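You operate a simulated robot arm through the tools that you are given. There is no shell and no other tool.

You run a simulated two-armed robot. Do the job below in one go: nothing can be reset, and whatever is moved stays where it is left.

## Task
Move the brown plug to the grey rail's blue socket and set its gold arc to its dimmest.
Fine: rail off before the plug moves and on again after; light the arc with the green button.

It is judged by the outcome, as a careful person would: the job done as asked, and still so three seconds after it is handed in. It fails if anything else is knocked over, pushed out of place, dropped, spilled or broken.

## Robot
Two 7-joint arms with fingered hands on one trunk that stands fixed in place. Base frame: the origin is at the foot of the trunk, x ahead of it, y to its left, z up. Lengths are in m, angles in degrees, forces in N, time in s.
The left shoulder is at [0.07, 0.139, 1.008], the right one opposite. With the tool pointing down near the work surface each hand reaches from about 0.46 to 0.84 m from the base axis, measured 20 degrees to its own side. Payload 3.9 kg a hand.
The TCP of each hand is the grasp point between the finger pads, 0.029 m short of the fingertips. In the tool frame z runs along the fingers and y along their closing line. The gripper opens to 0.1 m. The gripper's body begins 0.034 m behind the TCP. The gripper is a hand of 5 fingers: y runs from the thumb to the fingers, the wrist lies at [-0.015, -0.105, -0.177] in the tool frame.
Orientation is told as [roll, pitch, yaw] about the base's x, y, z axes, in that order, counted from this pose: with the fingers straight down and the wrist toward the robot, the tool's x, y and z point along [0, 1, 0], [1, 0, 0] and [0, 0, -1] of the base frame.

## Interface
- The arms move only by the tool jog_arm. It takes "left_rows", "right_rows" or both (then of equal length, played together; a hand with none holds still); each is a list of rows, each a list of 2 entries, a list of its own where there are three numbers: the shift along the base's x, y, z in m, then the turn, a rotation vector about the base's x, y, z in degrees. In form: [[[x, y, z], [rx, ry, rz]], ...]. A call has 1 to 20 rows; each row is the pose to reach, as a shift and turn from the pose commanded when the call began. A row lasts 0.2 s, in which the tool goes at most 0.05 m and 8.6 degrees; a call with a longer step from one row to the next is refused whole. Where a pose cannot be reached the arm comes as near as it can. A force on the tool above 40 N (or 10 N above the force at the start of the call, whichever is more), or a blocked arm, ends the call early, and 0.2 s more pass. In this call time passes only in rows, and 0.2 s behind the last. It gives the time, the measured TCP pose, the force on the tool (base axes), the opening and the grip force at its end, in the units of the frame above (readings bear some noise), with the torque about the TCP (base axes, N m) and any sound that the robot's microphone picked up.
- Cameras (640 x 400 px; columns grow to the right, rows downward): "scene" is now at [0.1277, 0.0434, 1.3309]; the picture's right is [0.47, -0.88, 0.00], its down [-0.48, -0.25, -0.84] and it looks along [0.75, 0.39, -0.54] (base axes); focal length 292 px, centre (320, 200). "left" rides on the left gripper at [-0.066, -0.086, -0.121] in its tool frame; the picture's right is [-0.76, -0.31, 0.58], its down [0.59, -0.70, 0.40] and it looks along [0.28, 0.64, 0.71] (tool axes); focal length 247 px, centre (320, 200). "right" rides on the right gripper at [0.065, -0.086, -0.121] in its tool frame; the picture's right is [-0.76, 0.31, -0.58], its down [-0.59, -0.70, 0.40] and it looks along [-0.28, 0.64, 0.71] (tool axes); focal length 247 px, centre (320, 200). There is no depth. A picture from a camera that has moved, and an enlarged one, comes with that camera's place and axes in the base frame and with its lens.
- snapshot(camera): a new picture of that camera. No time passes.
- lift_body(by): slides the trunk up (or, below 0, down) by that many m; the arms and the scene camera ride with it, the base frame stays. It gives what a move gives, with no picture.
- curl_fingers(index, middle, ring, little, thumb_bend, thumb_turn, hand): sets how far each is bent, from 0 (flat) to 1 (curled in); at 0.3 the hand is open as for a grip, at 0.7 the pads meet at the TCP. One left out holds its place. A second passes; each finger stops where it meets its share of the squeeze, and holds until it gets a number again. It is the only way to open and close the hand. It gives what a move gives, with no picture; readings hold the bend of each and the force on index, middle, ring, little, thumb and palm. thumb_turn goes from beside the hand (0) to across from the fingers (1), as for a grip.
- head_to(pan, tilt): turns the head with the scene camera to pan (to the left, within 86 degrees either way) and tilt (down, from -29 to 69), counted from straight ahead of the robot. It gives what a move gives.
- enlarge(camera, box): a new picture of the part [left, top, right, bottom] of that camera's present view, enlarged. No time passes.
- sign_off(): hands the job in; it is judged then, once.

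Nothing tells you positions but the pictures and the camera data. Unless the task says otherwise, let go and move clear before handing in.

The tools are called after "Call:" as name(argument=value, ...) on one line, values as JSON. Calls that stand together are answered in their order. jog_arm: Moves the arms, as the interface text tells. Its arguments: {"type":"object","properties":{"left_rows":{"type":"array","items":{"type":"array"}},"right_rows":{"type":"array","items":{"type":"array"}}},"required":[]} The other tools are called the same way: lift_body (by) slides the trunk up or down; curl_fingers (index, middle, ring, little, thumb_bend, thumb_turn, hand) moves the fingers one by one; head_to (pan, tilt) turns the head that bears the scene camera; snapshot (camera) takes a picture; enlarge (camera, box) takes an enlarged picture of a part of a camera's view; sign_off () hands the job in.

At the start:

```text
time_s: 0.0
left_eef_pos: [0.4284, 0.4189, 1.1165]
left_tool_rot: [0.1, -0.1, 23.8]
left_contact_force: [0.6, 0.2, 0.1]
left_wrist_torque: [0.02, 0.03, 0.02]
left_gripper_width: 0.1001
left_finger_force: 0.1
left_shape: jaw
left_bend: [0.3, 0.3, 0.3, 0.3, 0.3, 0.98]
left_finger forces: [0.0, 0.0, 0.1, 0.0, 0.0, 0.0]
right_eef_pos: [0.4801, 0.0003, 1.0626]
right_tool_rot: [-0.1, -0.1, 23.5]
right_contact_force: [0.8, -0.1, 1.0]
right_wrist_torque: [0.0, 0.02, -0.01]
right_gripper_width: 0.0995
right_finger_force: 0.0
right_shape: jaw
right_bend: [0.3, 0.3, 0.3, 0.3, 0.3, 0.98]
right_finger forces: [0.0, 0.1, 0.0, 0.0, 0.1, 0.0]
trunk travel left (down, up): [-0.65, 0.19]
head pan, tilt: [27.8, 32.6]
```

scene: 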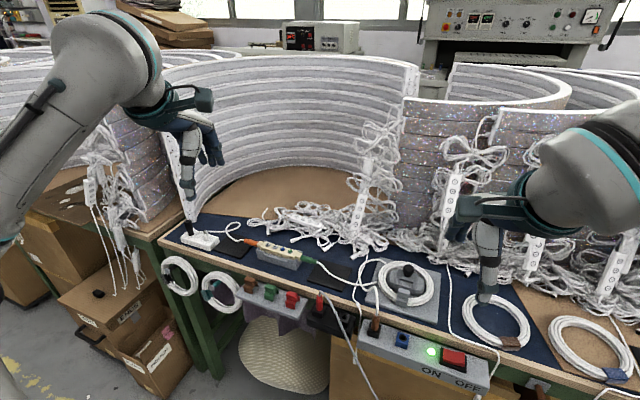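
right: 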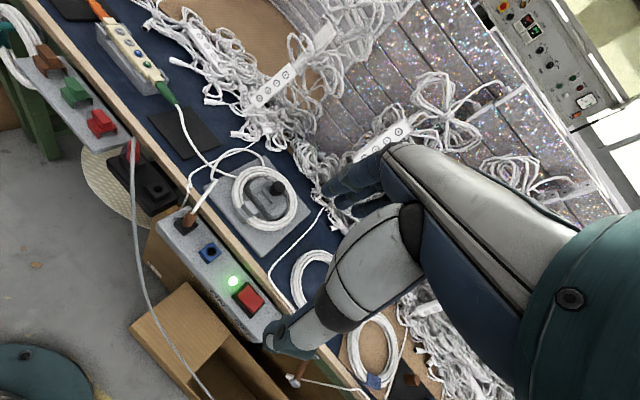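
left: 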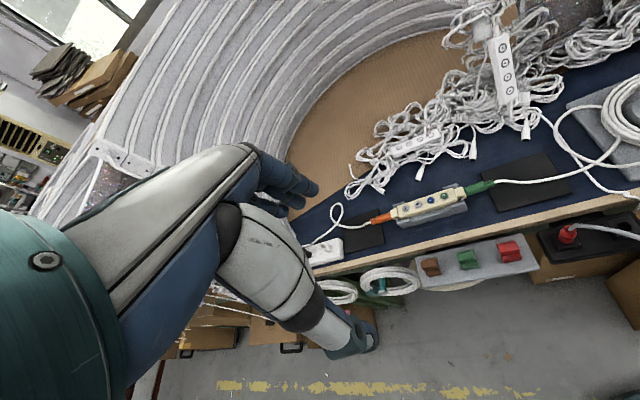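

I see a workbench with a grey rail at its front edge (brown plug in it, a blue socket, a green lamp, a red ON/OFF rocker), and other devices around. I'll look closer at each before moving.

Call:
enlarge(camera="scene", box=[340, 240, 520, 400])

Call:
enlarge(camera="scene", box=[220, 220, 380, 340])

Call:
enlarge(camera="right", box=[120, 140, 320, 340])

Call:
enlarge(camera="left", box=[280, 160, 560, 320])

Call:
enlarge(camera="scene", box=[160, 200, 340, 300])

```text
2.50 times, centred on (430, 320) of scene
camera zoom: at [0.1277, 0.0434, 1.3309], right [0.47, -0.88, 0.0], down [-0.48, -0.25, -0.84], along [0.75, 0.39, -0.54], focal length 731 px, centre (45, -100)
```

zoom: 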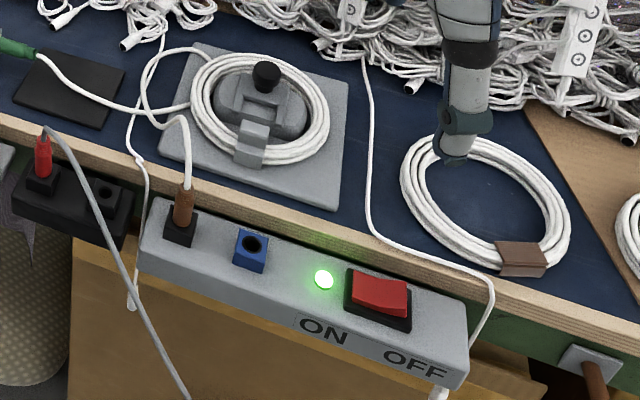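

```text
3.33 times, centred on (300, 280) of scene
camera zoom: at [0.1277, 0.0434, 1.3309], right [0.47, -0.88, 0.0], down [-0.48, -0.25, -0.84], along [0.75, 0.39, -0.54], focal length 974 px, centre (387, -67)
```

zoom: 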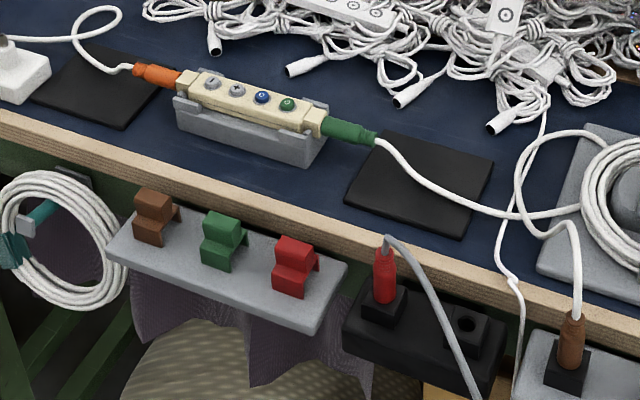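

```text
2.00 times, centred on (220, 240) of right
camera zoom: at [0.3757, 0.0262, 1.1835], right [0.58, -0.57, 0.58], down [-0.41, -0.82, -0.4], along [0.7, 0.0, -0.71], focal length 494 px, centre (520, 120)
```

zoom: 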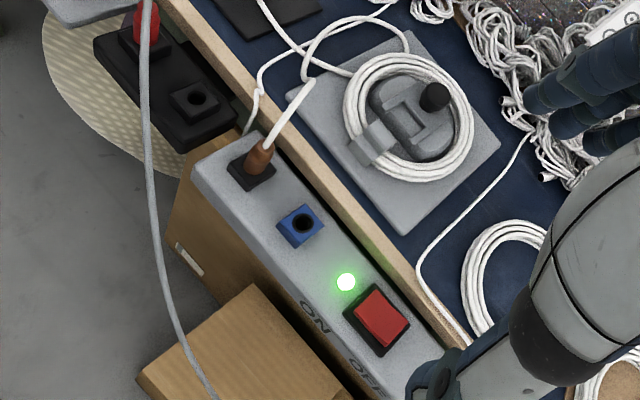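

```text
2.29 times, centred on (420, 240) of left
camera zoom: at [0.3765, 0.3251, 1.2376], right [0.02, -0.82, -0.58], down [-0.88, 0.26, -0.4], along [0.47, 0.52, -0.71], focal length 564 px, centre (91, 109)
```

zoom: 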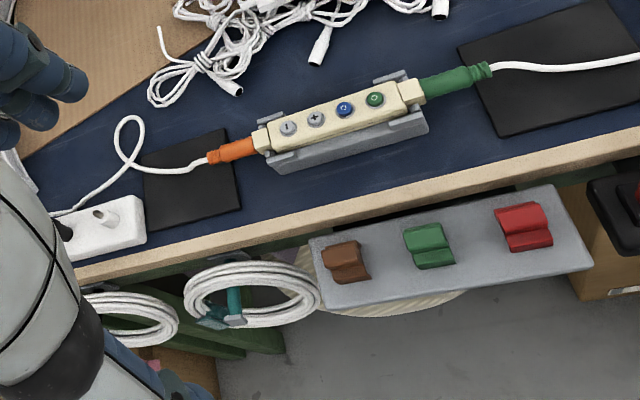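

```text
3.56 times, centred on (250, 250) of scene
camera zoom: at [0.1277, 0.0434, 1.3309], right [0.47, -0.88, 0.0], down [-0.48, -0.25, -0.84], along [0.75, 0.39, -0.54], focal length 1039 px, centre (569, 22)
```

zoom: 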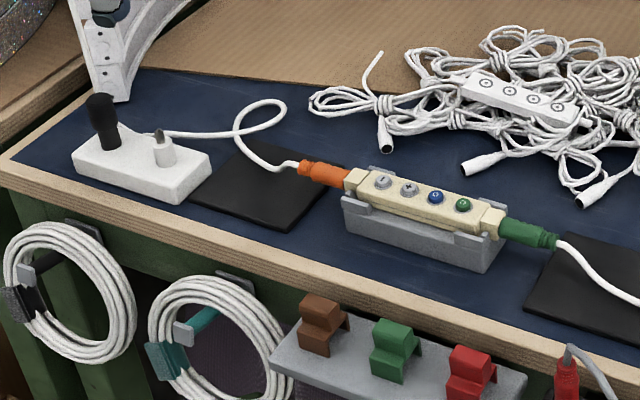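

The grey rail is lit (green lamp), with the brown plug in its black socket and an empty blue socket next to it. A beige controller with −, +, blue and green buttons sits in a cradle. I don't yet know which thing is the gold arc, so I'll look around.

Call:
head_to(pan=50, tilt=25)

Call:
snapshot(camera="scene")

Call:
head_to(pan=0, tilt=25)

Call:
snapshot(camera="scene")

Call:
head_to(pan=-40, tilt=30)

Call:
snapshot(camera="scene")

Call:
head_to(pan=10, tilt=55)

Call:
snapshot(camera="scene")

```text
time_s: 0.9
left_eef_pos: [0.4284, 0.4189, 1.1163]
left_tool_rot: [0.0, 0.0, 23.7]
left_contact_force: [-1.0, -0.5, 0.5]
left_wrist_torque: [0.0, -0.02, -0.01]
left_gripper_width: 0.0997
left_finger_force: 0.0
left_shape: jaw
left_bend: [0.3, 0.3, 0.3, 0.3, 0.3, 0.98]
left_finger forces: [0.0, 0.0, 0.0, 0.0, 0.0, 0.1]
right_eef_pos: [0.481, -0.0002, 1.0613]
right_tool_rot: [-0.1, -0.1, 23.6]
right_contact_force: [1.0, 0.9, 0.0]
right_wrist_torque: [0.0, -0.04, 0.01]
right_gripper_width: 0.0998
right_finger_force: 0.1
right_shape: jaw
right_bend: [0.3, 0.3, 0.3, 0.3, 0.3, 0.98]
right_finger forces: [0.1, 0.1, 0.0, 0.0, 0.0, 0.1]
trunk travel left (down, up): [-0.65, 0.19]
head pan, tilt: [50.0, 25.0]
```

```text
taken
camera scene: at [0.108, 0.0723, 1.3429], right [0.77, -0.64, 0.0], down [-0.27, -0.32, -0.91], along [0.58, 0.69, -0.42], focal length 292 px, centre (320, 200)
```

scene: 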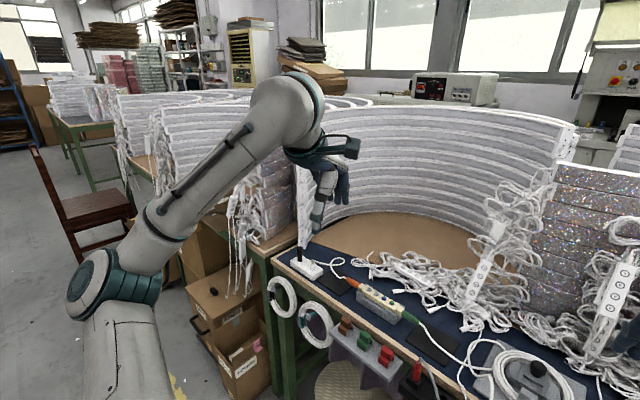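

```text
time_s: 2.0
left_eef_pos: [0.4281, 0.4189, 1.1167]
left_tool_rot: [0.0, 0.0, 23.8]
left_contact_force: [1.0, -0.9, -0.1]
left_wrist_torque: [-0.03, 0.02, -0.04]
left_gripper_width: 0.1001
left_finger_force: 0.1
left_shape: jaw
left_bend: [0.3, 0.3, 0.3, 0.3, 0.3, 0.98]
left_finger forces: [0.0, 0.1, 0.0, 0.0, 0.1, 0.1]
right_eef_pos: [0.4808, -0.0007, 1.0618]
right_tool_rot: [0.0, -0.1, 23.6]
right_contact_force: [-0.5, 0.6, 0.0]
right_wrist_torque: [0.0, 0.03, 0.03]
right_gripper_width: 0.0999
right_finger_force: 0.0
right_shape: jaw
right_bend: [0.3, 0.3, 0.3, 0.3, 0.3, 0.98]
right_finger forces: [0.0, 0.0, 0.0, 0.0, 0.0, 0.0]
trunk travel left (down, up): [-0.65, 0.19]
head pan, tilt: [0.0, 25.0]
```

```text
taken
camera scene: at [0.1408, 0.0019, 1.3429], right [0.0, -1.0, 0.0], down [-0.42, 0.0, -0.91], along [0.91, 0.0, -0.42], focal length 292 px, centre (320, 200)
```

scene: 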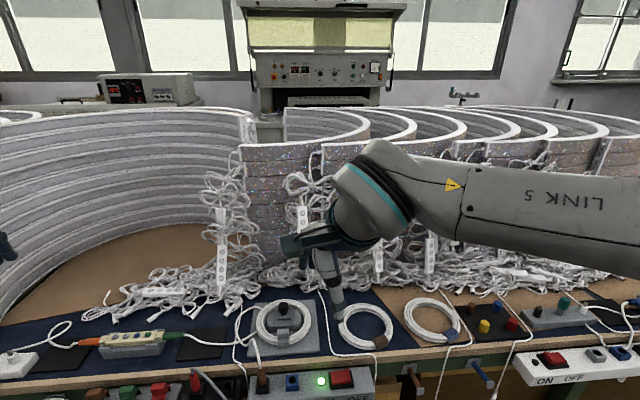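

```text
time_s: 3.1
left_eef_pos: [0.4278, 0.4189, 1.1157]
left_tool_rot: [0.0, 0.0, 23.7]
left_contact_force: [-1.3, 0.0, 0.1]
left_wrist_torque: [0.01, 0.02, 0.02]
left_gripper_width: 0.0999
left_finger_force: 0.0
left_shape: jaw
left_bend: [0.3, 0.3, 0.3, 0.3, 0.3, 0.98]
left_finger forces: [0.0, 0.0, 0.0, 0.0, 0.1, 0.0]
right_eef_pos: [0.4804, 0.0002, 1.0617]
right_tool_rot: [0.0, -0.1, 23.6]
right_contact_force: [-0.5, -0.8, -0.1]
right_wrist_torque: [-0.01, 0.05, -0.02]
right_gripper_width: 0.0998
right_finger_force: 0.1
right_shape: jaw
right_bend: [0.3, 0.3, 0.3, 0.3, 0.3, 0.98]
right_finger forces: [0.0, 0.0, 0.1, 0.0, 0.0, 0.1]
trunk travel left (down, up): [-0.65, 0.19]
head pan, tilt: [-40.0, 30.0]
```

```text
taken
camera scene: at [0.1181, -0.0563, 1.335], right [-0.64, -0.77, 0.0], down [-0.38, 0.32, -0.87], along [0.66, -0.56, -0.5], focal length 292 px, centre (320, 200)
```

scene: 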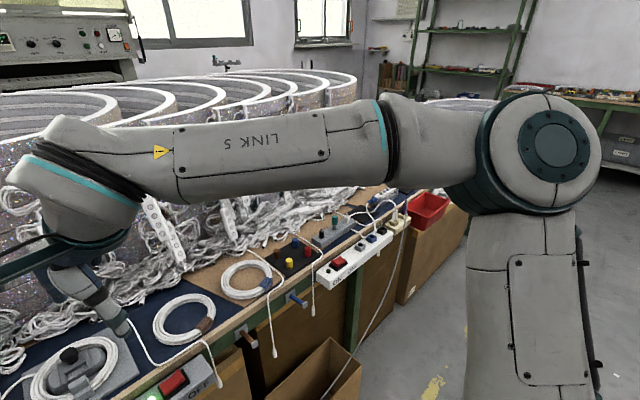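

```text
time_s: 4.3
left_eef_pos: [0.4284, 0.4195, 1.1184]
left_tool_rot: [0.1, 0.0, 23.7]
left_contact_force: [-0.9, 1.1, 0.5]
left_wrist_torque: [-0.01, -0.01, 0.0]
left_gripper_width: 0.0997
left_finger_force: 0.0
left_shape: jaw
left_bend: [0.3, 0.3, 0.3, 0.3, 0.3, 0.98]
left_finger forces: [0.1, 0.0, 0.0, 0.1, 0.0, 0.0]
right_eef_pos: [0.4811, -0.0003, 1.0622]
right_tool_rot: [0.0, -0.1, 23.6]
right_contact_force: [0.0, 0.2, 0.2]
right_wrist_torque: [0.01, 0.0, -0.02]
right_gripper_width: 0.1
right_finger_force: 0.1
right_shape: jaw
right_bend: [0.3, 0.3, 0.3, 0.3, 0.3, 0.98]
right_finger forces: [0.0, 0.1, 0.1, 0.0, 0.1, 0.0]
trunk travel left (down, up): [-0.65, 0.19]
head pan, tilt: [10.0, 55.0]
```

```text
taken
camera scene: at [0.1198, 0.0142, 1.299], right [0.17, -0.98, 0.0], down [-0.81, -0.14, -0.57], along [0.57, 0.1, -0.82], focal length 292 px, centre (320, 200)
```

scene: 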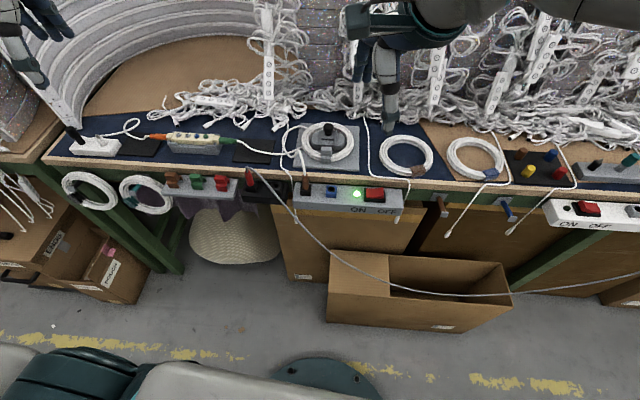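

The chain reads as brown plug → coil → green connector → beige controller → orange connector → white box → the large arc at the left. I'll zoom in on the hands, the rail, the controller and the large arc to fix positions.

Call:
enlarge(camera="scene", box=[280, 160, 420, 240])

Call:
enlarge(camera="scene", box=[40, 100, 280, 220])

Call:
enlarge(camera="scene", box=[330, 0, 480, 140])

Call:
snapshot(camera="right")

```text
4.57 times, centred on (350, 200) of scene
camera zoom: at [0.1198, 0.0142, 1.299], right [0.17, -0.98, 0.0], down [-0.81, -0.14, -0.57], along [0.57, 0.1, -0.82], focal length 1336 px, centre (183, 200)
```

zoom: 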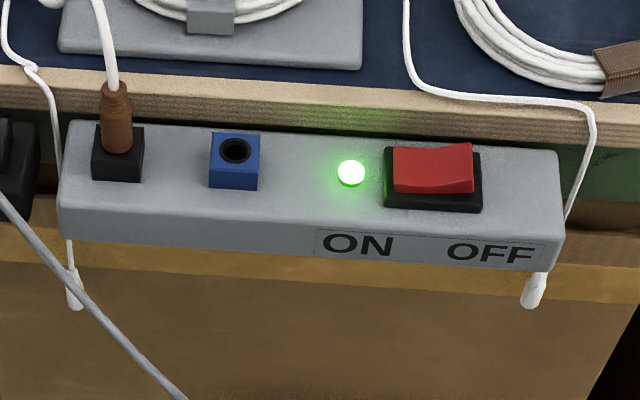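

```text
2.67 times, centred on (160, 160) of scene
camera zoom: at [0.1198, 0.0142, 1.299], right [0.17, -0.98, 0.0], down [-0.81, -0.14, -0.57], along [0.57, 0.1, -0.82], focal length 779 px, centre (747, 307)
```

zoom: 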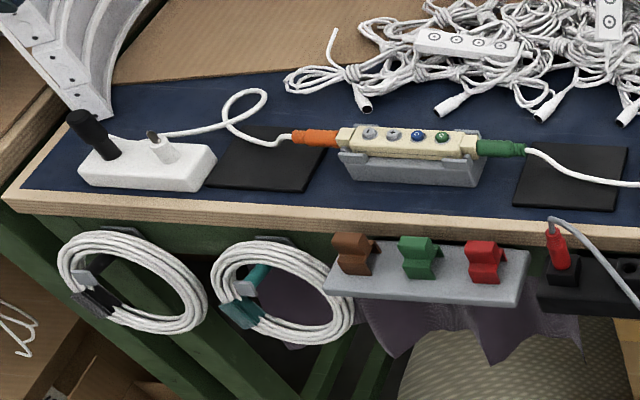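

```text
2.86 times, centred on (405, 70) of scene
camera zoom: at [0.1198, 0.0142, 1.299], right [0.17, -0.98, 0.0], down [-0.81, -0.14, -0.57], along [0.57, 0.1, -0.82], focal length 835 px, centre (77, 571)
```

zoom: 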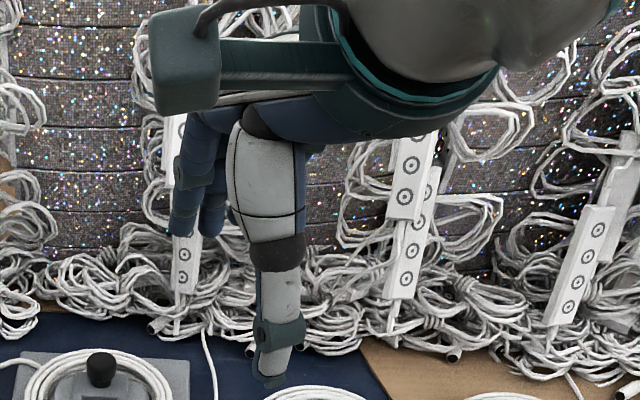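

```text
taken
camera right: at [0.3757, 0.0262, 1.1835], right [0.58, -0.57, 0.58], down [-0.41, -0.82, -0.4], along [0.7, 0.0, -0.71], focal length 247 px, centre (320, 200)
```

right: 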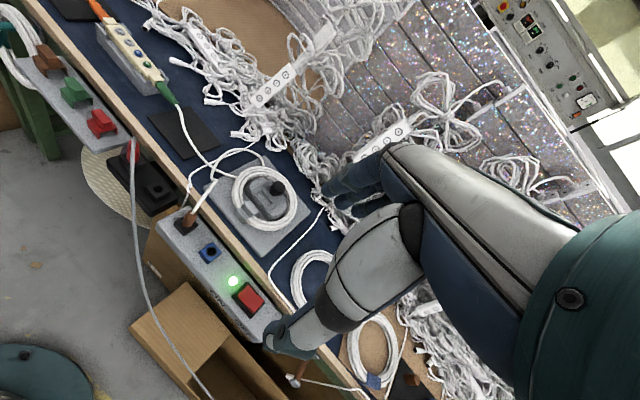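

Working estimates from two views: brown plug socket about [0.512, 0.116, 0.772], blue socket [0.517, 0.059, 0.772], rocker [0.517, -0.039, 0.775]. The controller's green button is about [0.579, 0.366, 0.827] and − about [0.572, 0.430, 0.830]. Next I'll shape pointing hands in free air and look at where the index tips end up.

Call:
curl_fingers(hand="left", index=0.1, middle=1, ring=1, little=1, thumb_bend=0.3, thumb_turn=0)

Call:
curl_fingers(hand="right", index=0.3, middle=1, ring=1, little=1, thumb_bend=1, thumb_turn=0)

Call:
snapshot(camera="left")

Call:
snapshot(camera="right")

Call:
head_to(pan=30, tilt=35)

Call:
snapshot(camera="scene")

Call:
enlarge(camera="scene", box=[80, 40, 280, 240])

Call:
enlarge(camera="scene", box=[400, 140, 600, 300])

```text
time_s: 5.3
left_eef_pos: [0.4281, 0.4184, 1.1159]
left_tool_rot: [0.0, 0.0, 23.7]
left_contact_force: [-0.3, 0.0, 0.2]
left_wrist_torque: [-0.01, -0.03, -0.03]
left_gripper_width: 0.1432
left_finger_force: 0.0
left_shape: fingers
left_bend: [0.1, 1.0, 1.0, 1.0, 0.3, 0.0]
left_finger forces: [0.0, 0.0, 0.1, 0.1, 0.0, 0.0]
right_eef_pos: [0.4805, -0.0008, 1.0622]
right_tool_rot: [0.0, -0.1, 23.7]
right_contact_force: [-0.2, -0.4, 1.1]
right_wrist_torque: [-0.03, -0.02, 0.01]
right_gripper_width: 0.0996
right_finger_force: 0.1
right_shape: jaw
right_bend: [0.3, 0.3, 0.3, 0.3, 0.3, 0.98]
right_finger forces: [0.1, 0.0, 0.0, 0.0, 0.1, 0.0]
trunk travel left (down, up): [-0.65, 0.19]
head pan, tilt: [10.0, 55.0]
```

```text
time_s: 6.3
left_eef_pos: [0.428, 0.4195, 1.1173]
left_tool_rot: [-0.1, 0.1, 23.8]
left_contact_force: [-1.0, 0.4, 0.3]
left_wrist_torque: [-0.01, 0.0, 0.01]
left_gripper_width: 0.143
left_finger_force: 0.1
left_shape: fingers
left_bend: [0.1, 1.0, 1.0, 1.0, 0.3, 0.0]
left_finger forces: [0.1, 0.0, 0.0, 0.0, 0.0, 0.0]
right_eef_pos: [0.4805, -0.0001, 1.0615]
right_tool_rot: [0.0, -0.1, 23.7]
right_contact_force: [-0.7, 0.1, -0.3]
right_wrist_torque: [0.03, -0.02, 0.0]
right_gripper_width: 0.0494
right_finger_force: 0.1
right_shape: fingers
right_bend: [0.3, 1.0, 1.0, 1.0, 1.0, 0.0]
right_finger forces: [0.0, 0.1, 0.0, 0.0, 0.0, 0.0]
trunk travel left (down, up): [-0.65, 0.19]
head pan, tilt: [10.0, 55.0]
```

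```text
taken
camera left: at [0.3765, 0.3251, 1.2376], right [0.02, -0.82, -0.58], down [-0.88, 0.26, -0.4], along [0.47, 0.52, -0.71], focal length 247 px, centre (320, 200)
```

left: 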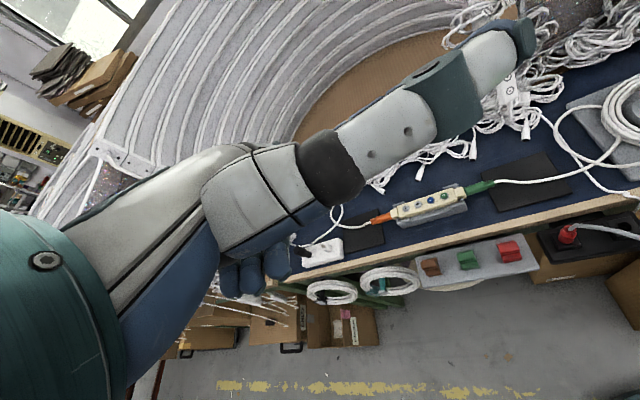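

```text
taken
camera right: at [0.3757, 0.0262, 1.1835], right [0.58, -0.57, 0.58], down [-0.41, -0.82, -0.4], along [0.7, 0.0, -0.71], focal length 247 px, centre (320, 200)
```

right: 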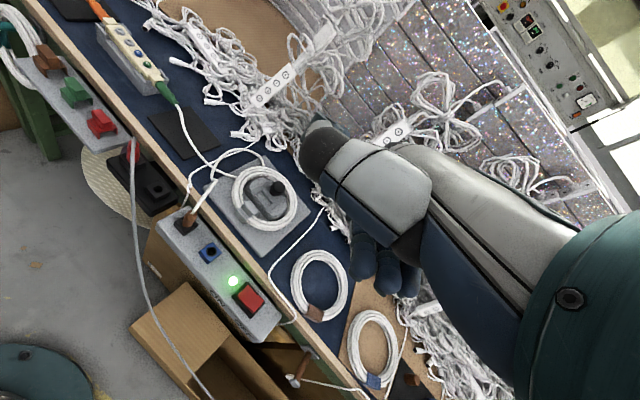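

```text
time_s: 7.1
left_eef_pos: [0.4284, 0.4193, 1.1171]
left_tool_rot: [0.0, -0.1, 23.6]
left_contact_force: [-0.3, 0.4, -0.9]
left_wrist_torque: [0.01, -0.01, -0.01]
left_gripper_width: 0.1434
left_finger_force: 0.1
left_shape: fingers
left_bend: [0.1, 1.0, 1.0, 1.0, 0.3, 0.0]
left_finger forces: [0.1, 0.0, 0.1, 0.0, 0.0, 0.1]
right_eef_pos: [0.4811, 0.0005, 1.0616]
right_tool_rot: [-0.1, -0.1, 23.6]
right_contact_force: [-0.5, 0.2, -0.8]
right_wrist_torque: [-0.03, 0.01, 0.02]
right_gripper_width: 0.0494
right_finger_force: 0.1
right_shape: fingers
right_bend: [0.3, 1.0, 1.0, 1.0, 1.0, 0.0]
right_finger forces: [0.1, 0.0, 0.0, 0.0, 0.0, 0.0]
trunk travel left (down, up): [-0.65, 0.19]
head pan, tilt: [30.0, 35.0]
```

```text
taken
camera scene: at [0.125, 0.0457, 1.3271], right [0.5, -0.87, 0.0], down [-0.5, -0.29, -0.82], along [0.71, 0.41, -0.57], focal length 292 px, centre (320, 200)
```

scene: 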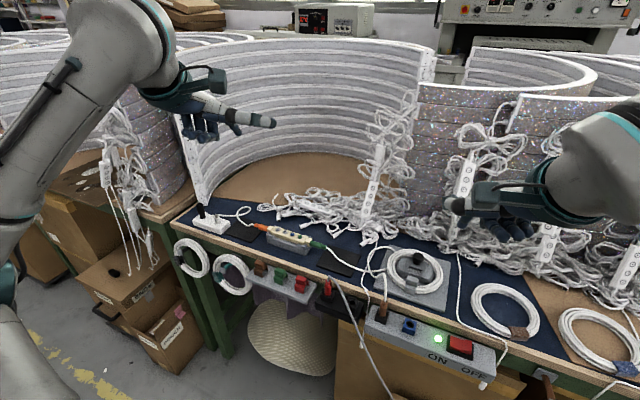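

```text
2.00 times, centred on (180, 140) of scene
camera zoom: at [0.125, 0.0457, 1.3271], right [0.5, -0.87, 0.0], down [-0.5, -0.29, -0.82], along [0.71, 0.41, -0.57], focal length 585 px, centre (600, 320)
```

zoom: 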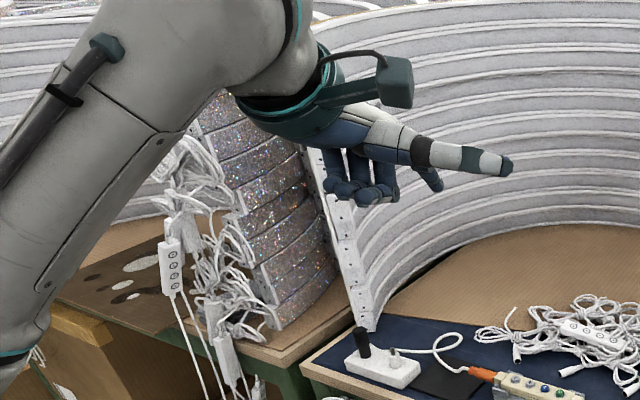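

```text
2.50 times, centred on (500, 220) of scene
camera zoom: at [0.125, 0.0457, 1.3271], right [0.5, -0.87, 0.0], down [-0.5, -0.29, -0.82], along [0.71, 0.41, -0.57], focal length 731 px, centre (-130, 150)
```

zoom: 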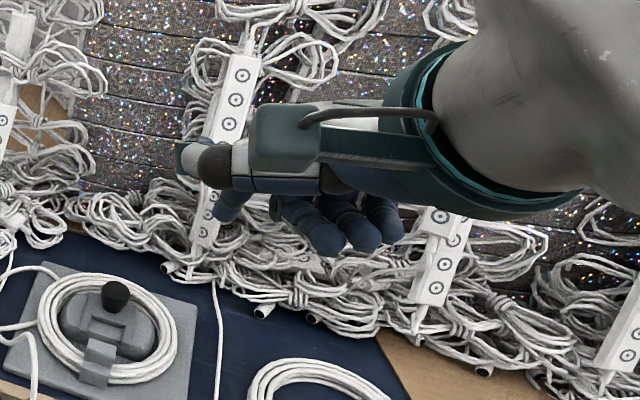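

The thumb at turn 0 sticks out sideways. I'll try an index-thumb pinch on the right hand and a different thumb on the left, so I can see the real fingertip places.

Call:
curl_fingers(hand="right", index=0.65, middle=1, ring=1, little=1, thumb_bend=0.65, thumb_turn=1)

Call:
snapshot(camera="right")

Call:
enlarge(camera="scene", box=[400, 140, 600, 300])

Call:
curl_fingers(hand="left", index=0.4, middle=1, ring=1, little=1, thumb_bend=1, thumb_turn=0.5)

Call:
snapshot(camera="left")

Call:
enlarge(camera="scene", box=[160, 60, 300, 180])

```text
time_s: 8.1
left_eef_pos: [0.4279, 0.4187, 1.117]
left_tool_rot: [0.0, 0.0, 23.8]
left_contact_force: [0.1, -0.8, 0.0]
left_wrist_torque: [-0.01, 0.0, -0.02]
left_gripper_width: 0.1435
left_finger_force: 0.1
left_shape: fingers
left_bend: [0.1, 1.0, 1.0, 1.0, 0.3, 0.0]
left_finger forces: [0.1, 0.0, 0.0, 0.0, 0.1, 0.0]
right_eef_pos: [0.48, -0.0003, 1.0627]
right_tool_rot: [0.0, -0.2, 23.6]
right_contact_force: [-0.6, 0.3, -0.2]
right_wrist_torque: [-0.02, -0.01, 0.0]
right_gripper_width: 0.0135
right_finger_force: 0.1
right_shape: fingers
right_bend: [0.65, 1.0, 1.0, 1.0, 0.65, 1.0]
right_finger forces: [0.0, 0.0, 0.1, 0.0, 0.0, 0.1]
trunk travel left (down, up): [-0.65, 0.19]
head pan, tilt: [30.0, 35.0]
```

```text
taken
camera right: at [0.3757, 0.0262, 1.1835], right [0.58, -0.57, 0.58], down [-0.41, -0.82, -0.4], along [0.7, 0.0, -0.71], focal length 247 px, centre (320, 200)
```

right: 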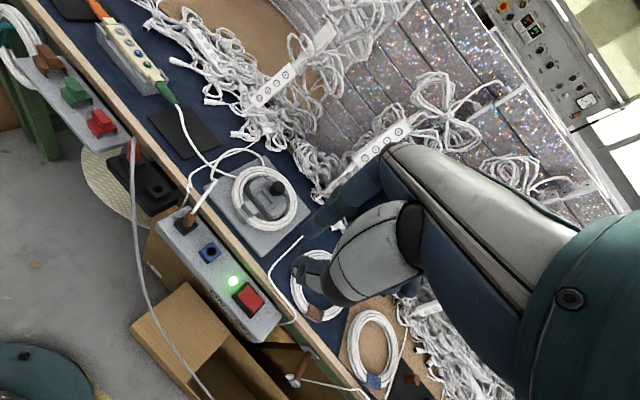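

```text
2.50 times, centred on (500, 220) of scene
camera zoom: at [0.125, 0.0458, 1.3272], right [0.5, -0.87, 0.0], down [-0.5, -0.29, -0.82], along [0.71, 0.41, -0.57], focal length 731 px, centre (-130, 150)
```

zoom: 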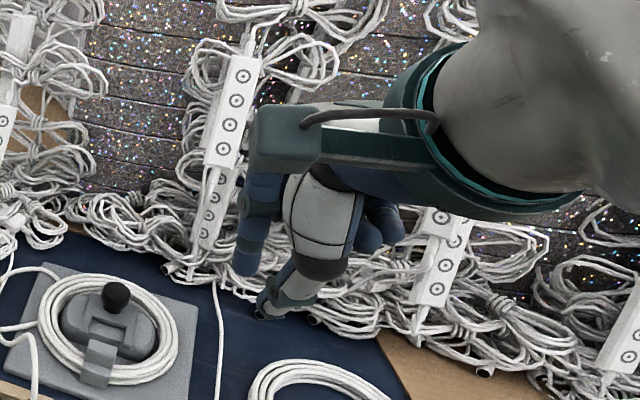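

```text
time_s: 9.1
left_eef_pos: [0.4281, 0.4184, 1.1168]
left_tool_rot: [0.0, 0.0, 23.7]
left_contact_force: [-0.5, 0.6, -0.4]
left_wrist_torque: [-0.03, -0.03, -0.03]
left_gripper_width: 0.0344
left_finger_force: 0.0
left_shape: fingers
left_bend: [0.4, 1.0, 1.0, 1.0, 1.0, 0.51]
left_finger forces: [0.1, 0.0, 0.0, 0.0, 0.0, 0.0]
right_eef_pos: [0.4805, 0.0003, 1.0629]
right_tool_rot: [-0.1, -0.1, 23.6]
right_contact_force: [0.6, -0.5, -0.1]
right_wrist_torque: [0.01, 0.01, 0.01]
right_gripper_width: 0.0131
right_finger_force: 0.0
right_shape: fingers
right_bend: [0.65, 1.0, 1.0, 1.0, 0.65, 1.0]
right_finger forces: [0.1, 0.1, 0.0, 0.1, 0.0, 0.0]
trunk travel left (down, up): [-0.65, 0.19]
head pan, tilt: [30.0, 35.0]
```

```text
taken
camera left: at [0.3764, 0.3251, 1.2376], right [0.02, -0.82, -0.58], down [-0.88, 0.26, -0.4], along [0.47, 0.52, -0.71], focal length 247 px, centre (320, 200)
```

left: 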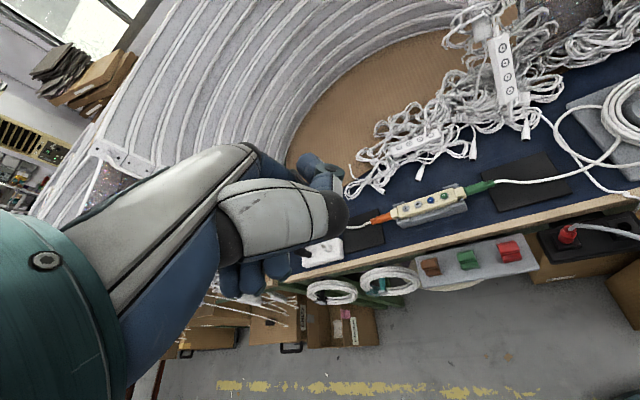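

```text
3.33 times, centred on (230, 120) of scene
camera zoom: at [0.125, 0.0458, 1.3272], right [0.5, -0.87, 0.0], down [-0.5, -0.29, -0.82], along [0.71, 0.41, -0.57], focal length 974 px, centre (620, 467)
```

zoom: 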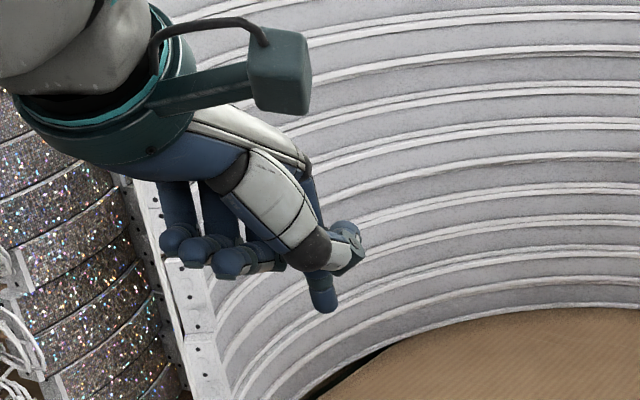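

At bend 0.65 the index hangs straight down next to the TCP, with the other fingers curled up out of the way. I'll set both hands to index 0.65 with the thumb tucked aside and measure the tip.

Call:
curl_fingers(hand="left", index=0.65, middle=1, ring=1, little=1, thumb_bend=1, thumb_turn=0)

Call:
curl_fingers(hand="right", index=0.65, middle=1, ring=1, little=1, thumb_bend=1, thumb_turn=0)

Call:
enlarge(camera="left", box=[180, 120, 460, 320])

Call:
enlarge(camera="right", box=[200, 100, 480, 300])

Call:
enlarge(camera="scene", box=[160, 60, 300, 180])

Call:
enlarge(camera="scene", box=[400, 140, 600, 300])

```text
time_s: 10.1
left_eef_pos: [0.4284, 0.4188, 1.1167]
left_tool_rot: [0.0, 0.0, 23.7]
left_contact_force: [0.9, 0.7, -0.5]
left_wrist_torque: [0.0, -0.03, -0.01]
left_gripper_width: 0.055
left_finger_force: 0.1
left_shape: fingers
left_bend: [0.65, 1.0, 1.0, 1.0, 1.0, 0.0]
left_finger forces: [0.0, 0.1, 0.0, 0.0, 0.1, 0.1]
right_eef_pos: [0.4801, 0.0004, 1.0627]
right_tool_rot: [-0.1, -0.1, 23.6]
right_contact_force: [0.9, 0.0, 0.8]
right_wrist_torque: [0.01, 0.0, -0.04]
right_gripper_width: 0.0135
right_finger_force: 0.0
right_shape: fingers
right_bend: [0.65, 1.0, 1.0, 1.0, 0.65, 1.0]
right_finger forces: [0.0, 0.1, 0.0, 0.0, 0.0, 0.0]
trunk travel left (down, up): [-0.65, 0.19]
head pan, tilt: [30.0, 35.0]
```

```text
time_s: 11.1
left_eef_pos: [0.4279, 0.4189, 1.1161]
left_tool_rot: [-0.1, 0.0, 23.7]
left_contact_force: [-0.1, 0.5, 1.0]
left_wrist_torque: [0.01, -0.01, -0.01]
left_gripper_width: 0.0554
left_finger_force: 0.0
left_shape: fingers
left_bend: [0.65, 1.0, 1.0, 1.0, 1.0, 0.0]
left_finger forces: [0.0, 0.0, 0.0, 0.0, 0.0, 0.1]
right_eef_pos: [0.4806, 0.0001, 1.0628]
right_tool_rot: [0.0, -0.1, 23.6]
right_contact_force: [-0.3, 0.8, -0.4]
right_wrist_torque: [0.01, 0.01, -0.02]
right_gripper_width: 0.0552
right_finger_force: 0.0
right_shape: fingers
right_bend: [0.65, 1.0, 1.0, 1.0, 1.0, 0.0]
right_finger forces: [0.1, 0.0, 0.0, 0.1, 0.0, 0.0]
trunk travel left (down, up): [-0.65, 0.19]
head pan, tilt: [30.0, 35.0]
```

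```text
2.00 times, centred on (320, 220) of left
camera zoom: at [0.3764, 0.3251, 1.2376], right [0.02, -0.82, -0.58], down [-0.88, 0.26, -0.4], along [0.47, 0.52, -0.71], focal length 494 px, centre (320, 160)
```

zoom: 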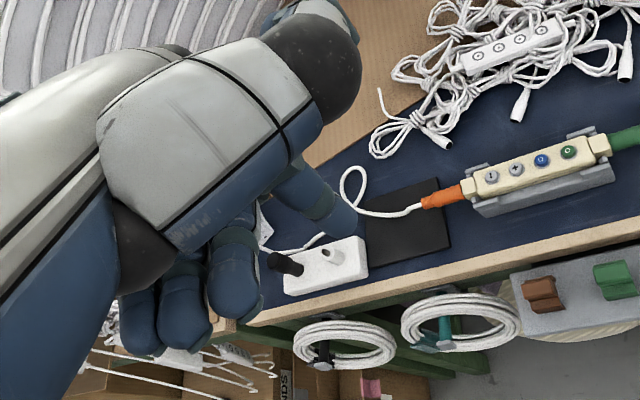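

```text
2.00 times, centred on (340, 200) of right
camera zoom: at [0.3757, 0.0262, 1.1835], right [0.58, -0.57, 0.58], down [-0.41, -0.82, -0.4], along [0.7, 0.0, -0.71], focal length 494 px, centre (280, 200)
```

zoom: 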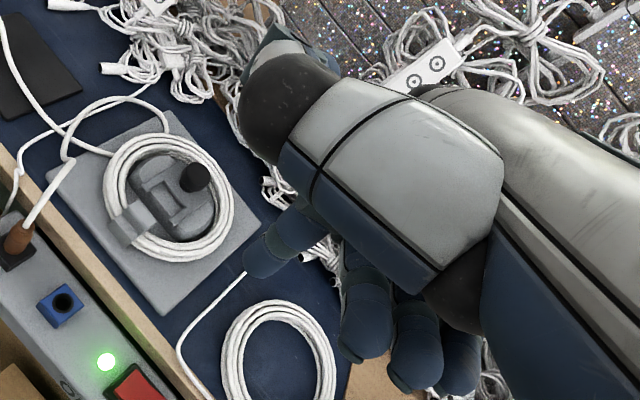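

```text
3.33 times, centred on (230, 120) of scene
camera zoom: at [0.125, 0.0458, 1.3272], right [0.5, -0.87, 0.0], down [-0.5, -0.29, -0.82], along [0.71, 0.41, -0.57], focal length 974 px, centre (620, 467)
```

zoom: 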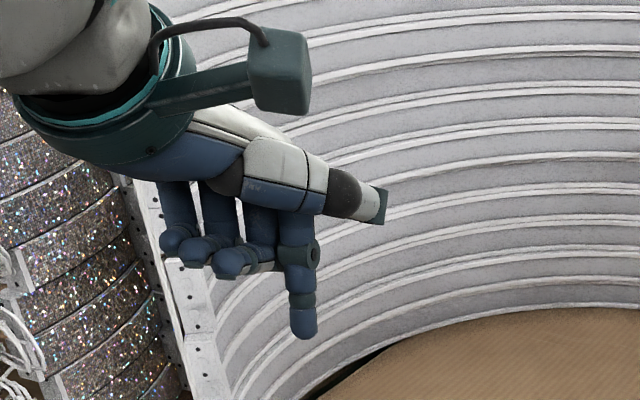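

```text
2.50 times, centred on (500, 220) of scene
camera zoom: at [0.125, 0.0458, 1.3272], right [0.5, -0.87, 0.0], down [-0.5, -0.29, -0.82], along [0.71, 0.41, -0.57], focal length 731 px, centre (-130, 150)
```

zoom: 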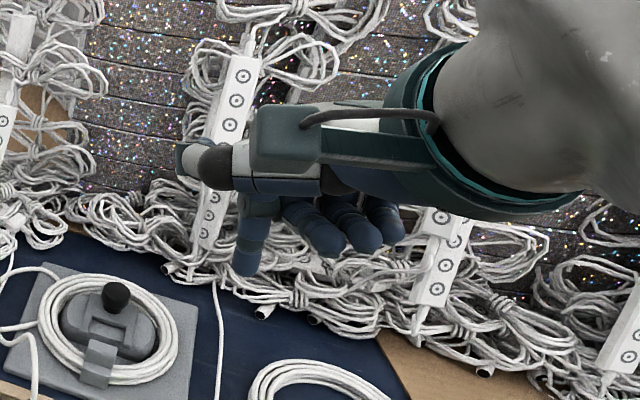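

Index tip calibrates to roughly 0.008 m on the finger side of the TCP and 0.029 m beyond it. I'll bring the right hand above the OFF half of the grey rail's rocker and look before pressing.

Call:
jog_arm(right_rows=[[[0.005, -0.01, -0.03], [0, 0, 0]], [[0.01, -0.02, -0.06], [0, 0, 0]], [[0.015, -0.03, -0.09], [0, 0, 0]], [[0.02, -0.04, -0.12], [0, 0, 0]], [[0.025, -0.05, -0.15], [0, 0, 0]], [[0.03, -0.059, -0.179], [0, 0, 0]]])

Call:
head_to(pan=0, tilt=52)

Call:
enlarge(camera="scene", box=[240, 130, 420, 250])

Call:
snapshot(camera="right")

```text
time_s: 12.5
left_eef_pos: [0.4292, 0.4201, 1.1177]
left_tool_rot: [0.0, 0.0, 23.7]
left_contact_force: [0.0, -0.3, -0.2]
left_wrist_torque: [0.02, 0.03, -0.01]
left_gripper_width: 0.0552
left_finger_force: 0.0
left_shape: fingers
left_bend: [0.65, 1.0, 1.0, 1.0, 1.0, 0.0]
left_finger forces: [0.0, 0.0, 0.1, 0.0, 0.0, 0.0]
right_eef_pos: [0.5114, -0.0601, 0.8815]
right_tool_rot: [0.1, -0.2, 23.7]
right_contact_force: [1.2, 0.5, -0.6]
right_wrist_torque: [0.02, -0.02, 0.0]
right_gripper_width: 0.0549
right_finger_force: 0.1
right_shape: fingers
right_bend: [0.65, 1.0, 1.0, 1.0, 1.0, 0.0]
right_finger forces: [0.0, 0.1, 0.0, 0.0, 0.0, 0.0]
trunk travel left (down, up): [-0.65, 0.19]
head pan, tilt: [30.0, 35.0]
```

```text
time_s: 13.5
left_eef_pos: [0.4291, 0.4181, 1.1161]
left_tool_rot: [0.0, 0.0, 23.7]
left_contact_force: [0.0, -0.6, 0.7]
left_wrist_torque: [-0.04, 0.0, 0.01]
left_gripper_width: 0.0555
left_finger_force: 0.1
left_shape: fingers
left_bend: [0.65, 1.0, 1.0, 1.0, 1.0, 0.0]
left_finger forces: [0.0, 0.0, 0.0, 0.1, 0.1, 0.0]
right_eef_pos: [0.5118, -0.0594, 0.8825]
right_tool_rot: [0.0, -0.2, 23.5]
right_contact_force: [0.5, -0.5, -1.0]
right_wrist_torque: [-0.04, 0.01, -0.01]
right_gripper_width: 0.0552
right_finger_force: 0.1
right_shape: fingers
right_bend: [0.65, 1.0, 1.0, 1.0, 1.0, 0.0]
right_finger forces: [0.0, 0.0, 0.0, 0.0, 0.1, 0.0]
trunk travel left (down, up): [-0.65, 0.19]
head pan, tilt: [0.0, 52.0]
```

```text
3.33 times, centred on (330, 190) of scene
camera zoom: at [0.1239, 0.0019, 1.3028], right [0.0, -1.0, 0.0], down [-0.79, 0.0, -0.62], along [0.62, 0.0, -0.79], focal length 974 px, centre (287, 233)
```

zoom: 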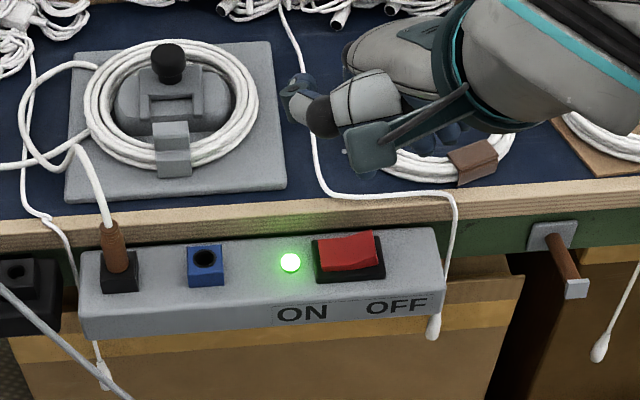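

```text
taken
camera right: at [0.4069, -0.0329, 1.0039], right [0.58, -0.57, 0.58], down [-0.41, -0.82, -0.4], along [0.7, 0.0, -0.71], focal length 247 px, centre (320, 200)
```

right: 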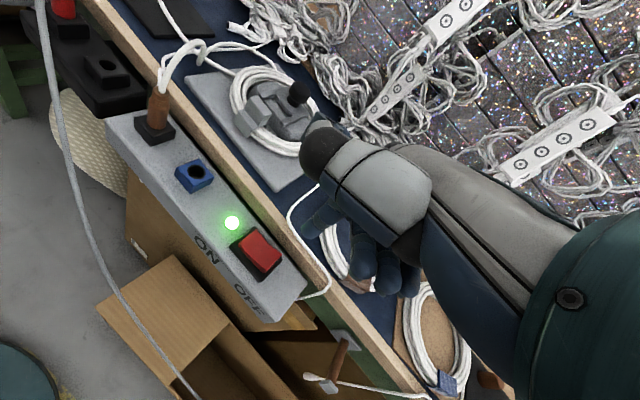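

The rocker spans about y −0.062 to −0.019 at x ≈ 0.523, and its right half is raised, so it is ON. I'll lower over the right half to just above it and check.

Call:
jog_arm(right_rows=[[[0.002, 0.0, -0.02], [0, 0, 0]], [[0.004, -0.001, -0.04], [0, 0, 0]], [[0.005, -0.001, -0.055], [0, 0, 0]], [[0.005, -0.001, -0.065], [0, 0, 0]]])

Call:
enlarge(camera="scene", box=[260, 130, 420, 250])

Call:
enlarge(camera="right", box=[160, 140, 400, 310])

```text
time_s: 14.5
left_eef_pos: [0.4277, 0.4196, 1.1175]
left_tool_rot: [0.0, -0.1, 23.6]
left_contact_force: [-0.3, 0.1, -0.2]
left_wrist_torque: [0.0, -0.01, 0.02]
left_gripper_width: 0.0552
left_finger_force: 0.1
left_shape: fingers
left_bend: [0.65, 1.0, 1.0, 1.0, 1.0, 0.0]
left_finger forces: [0.0, 0.1, 0.0, 0.1, 0.0, 0.1]
right_eef_pos: [0.5165, -0.0597, 0.817]
right_tool_rot: [0.1, -0.1, 23.6]
right_contact_force: [0.6, 0.2, 0.1]
right_wrist_torque: [0.0, 0.02, -0.01]
right_gripper_width: 0.0551
right_finger_force: 0.1
right_shape: fingers
right_bend: [0.65, 1.0, 1.0, 1.0, 1.0, 0.0]
right_finger forces: [0.0, 0.0, 0.0, 0.0, 0.0, 0.1]
trunk travel left (down, up): [-0.65, 0.19]
head pan, tilt: [0.0, 52.0]
```

```text
3.33 times, centred on (340, 190) of scene
camera zoom: at [0.1239, 0.0018, 1.3028], right [0.0, -1.0, 0.0], down [-0.79, 0.0, -0.62], along [0.62, 0.0, -0.79], focal length 974 px, centre (253, 233)
```

zoom: 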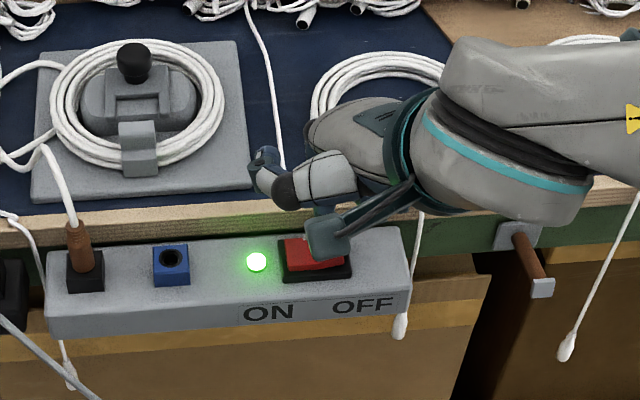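

```text
2.35 times, centred on (280, 225) of right
camera zoom: at [0.4112, -0.0335, 0.9386], right [0.58, -0.57, 0.58], down [-0.41, -0.82, -0.4], along [0.7, 0.0, -0.71], focal length 581 px, centre (414, 141)
```

zoom: 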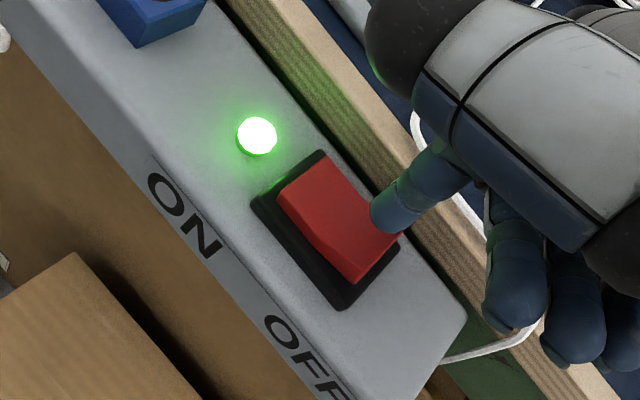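

The index tip is right above the middle of the OFF half. I'll press down slowly in small steps.

Call:
jog_arm(right_rows=[[[0, 0, -0.004], [0, 0, 0]], [[0, 0, -0.008], [0, 0, 0]], [[0, 0, -0.011], [0, 0, 0]], [[0, 0, -0.014], [0, 0, 0]], [[0, 0, -0.016], [0, 0, 0]], [[0, 0, -0.018], [0, 0, 0]]])

Call:
enlarge(camera="right", box=[160, 140, 400, 310])

```text
time_s: 15.9
left_eef_pos: [0.4263, 0.4184, 1.1173]
left_tool_rot: [0.0, -0.1, 23.7]
left_contact_force: [-0.4, 0.5, -0.8]
left_wrist_torque: [-0.01, -0.02, -0.03]
left_gripper_width: 0.0554
left_finger_force: 0.1
left_shape: fingers
left_bend: [0.65, 1.0, 1.0, 1.0, 1.0, 0.0]
left_finger forces: [0.0, 0.1, 0.0, 0.0, 0.0, 0.0]
right_eef_pos: [0.5166, -0.0604, 0.8036]
right_tool_rot: [0.0, -0.5, 23.7]
right_contact_force: [2.4, -1.7, 17.7]
right_wrist_torque: [0.27, -0.26, -0.05]
right_gripper_width: 0.0558
right_finger_force: 8.8
right_shape: fingers
right_bend: [0.66, 1.0, 1.0, 1.0, 1.0, 0.0]
right_finger forces: [18.5, 0.1, 0.1, 0.1, 0.1, 0.0]
trunk travel left (down, up): [-0.65, 0.19]
head pan, tilt: [0.0, 52.0]
```

```text
2.35 times, centred on (280, 225) of right
camera zoom: at [0.4104, -0.0335, 0.9242], right [0.58, -0.57, 0.58], down [-0.41, -0.82, -0.4], along [0.71, 0.0, -0.71], focal length 581 px, centre (414, 141)
```

zoom: 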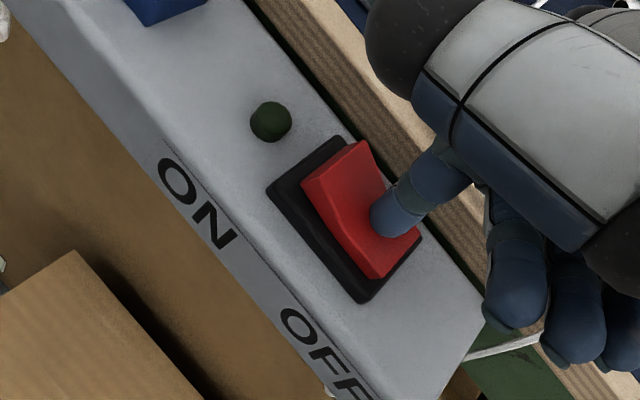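

The lamp went out with a press of about 18 N, so the rail is off. I'll lift the right hand straight up and move it aside to the right.

Call:
jog_arm(right_rows=[[[0, 0, 0.03], [0, 0, 0]], [[0, 0, 0.07], [0, 0, 0]], [[0, -0.01, 0.11], [0, 0, 0]], [[0, -0.04, 0.14], [0, 0, 0]], [[-0.01, -0.08, 0.16], [0, 0, 0]], [[-0.02, -0.12, 0.18], [0, 0, 0]]])

Call:
head_to(pan=12, tilt=50)

Call:
enlarge(camera="scene", box=[220, 120, 400, 240])

Call:
enlarge(camera="scene", box=[280, 140, 360, 190])

Call:
snapshot(camera="right")

```text
time_s: 17.3
left_eef_pos: [0.4275, 0.4173, 1.118]
left_tool_rot: [0.1, -0.1, 23.7]
left_contact_force: [0.4, -0.2, 0.5]
left_wrist_torque: [0.02, 0.04, 0.0]
left_gripper_width: 0.0551
left_finger_force: 0.0
left_shape: fingers
left_bend: [0.65, 1.0, 1.0, 1.0, 1.0, 0.0]
left_finger forces: [0.1, 0.0, 0.0, 0.0, 0.0, 0.0]
right_eef_pos: [0.4966, -0.1835, 0.9809]
right_tool_rot: [0.1, -0.2, 23.5]
right_contact_force: [-0.1, -0.8, 0.1]
right_wrist_torque: [0.04, -0.01, 0.02]
right_gripper_width: 0.0551
right_finger_force: 0.1
right_shape: fingers
right_bend: [0.65, 1.0, 1.0, 1.0, 1.0, 0.0]
right_finger forces: [0.0, 0.1, 0.0, 0.1, 0.0, 0.1]
trunk travel left (down, up): [-0.65, 0.19]
head pan, tilt: [0.0, 52.0]
```

```text
time_s: 18.0
left_eef_pos: [0.4286, 0.4194, 1.1168]
left_tool_rot: [0.0, 0.0, 23.7]
left_contact_force: [-0.4, 0.4, -0.5]
left_wrist_torque: [0.01, -0.04, 0.04]
left_gripper_width: 0.0552
left_finger_force: 0.0
left_shape: fingers
left_bend: [0.65, 1.0, 1.0, 1.0, 1.0, 0.0]
left_finger forces: [0.0, 0.0, 0.0, 0.0, 0.0, 0.0]
right_eef_pos: [0.4972, -0.1819, 0.9816]
right_tool_rot: [0.0, -0.1, 23.4]
right_contact_force: [0.1, -0.8, 0.1]
right_wrist_torque: [0.03, 0.02, 0.0]
right_gripper_width: 0.0553
right_finger_force: 0.0
right_shape: fingers
right_bend: [0.65, 1.0, 1.0, 1.0, 1.0, 0.0]
right_finger forces: [0.0, 0.0, 0.0, 0.0, 0.1, 0.0]
trunk travel left (down, up): [-0.65, 0.19]
head pan, tilt: [12.0, 50.0]
```

```text
3.33 times, centred on (310, 180) of scene
camera zoom: at [0.1242, 0.0178, 1.3054], right [0.21, -0.98, 0.0], down [-0.75, -0.16, -0.64], along [0.63, 0.13, -0.77], focal length 974 px, centre (353, 267)
```

zoom: 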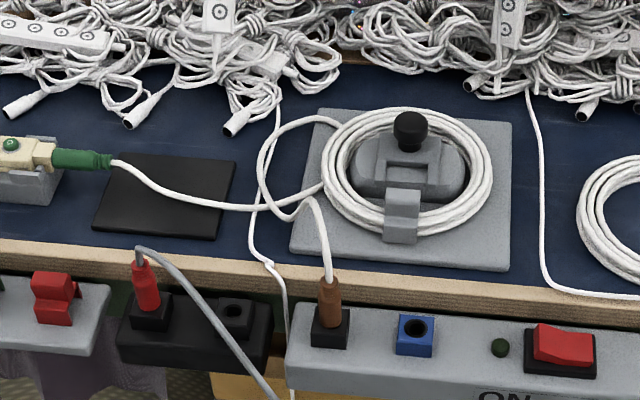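

```text
8.00 times, centred on (320, 165) of scene
camera zoom: at [0.1242, 0.0178, 1.3054], right [0.21, -0.98, 0.0], down [-0.75, -0.16, -0.64], along [0.63, 0.13, -0.77], focal length 2338 px, centre (320, 480)
```

zoom: 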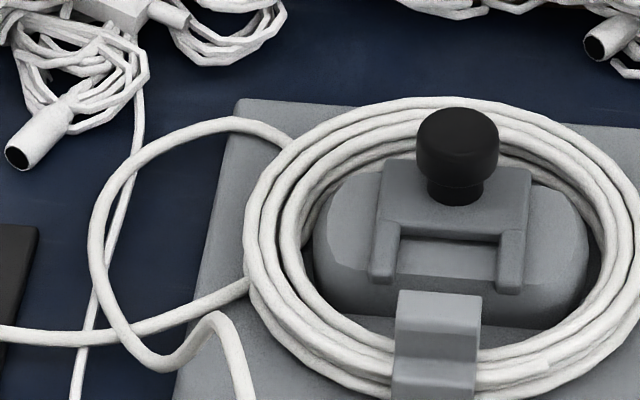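

```text
taken
camera right: at [0.3918, -0.1556, 1.1019], right [0.58, -0.57, 0.58], down [-0.41, -0.82, -0.4], along [0.7, 0.0, -0.71], focal length 247 px, centre (320, 200)
```

right: 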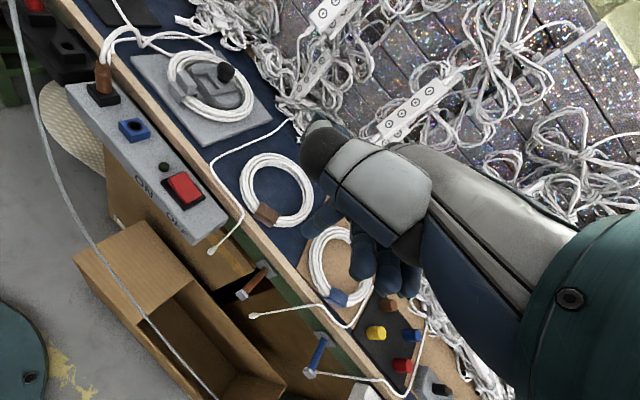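

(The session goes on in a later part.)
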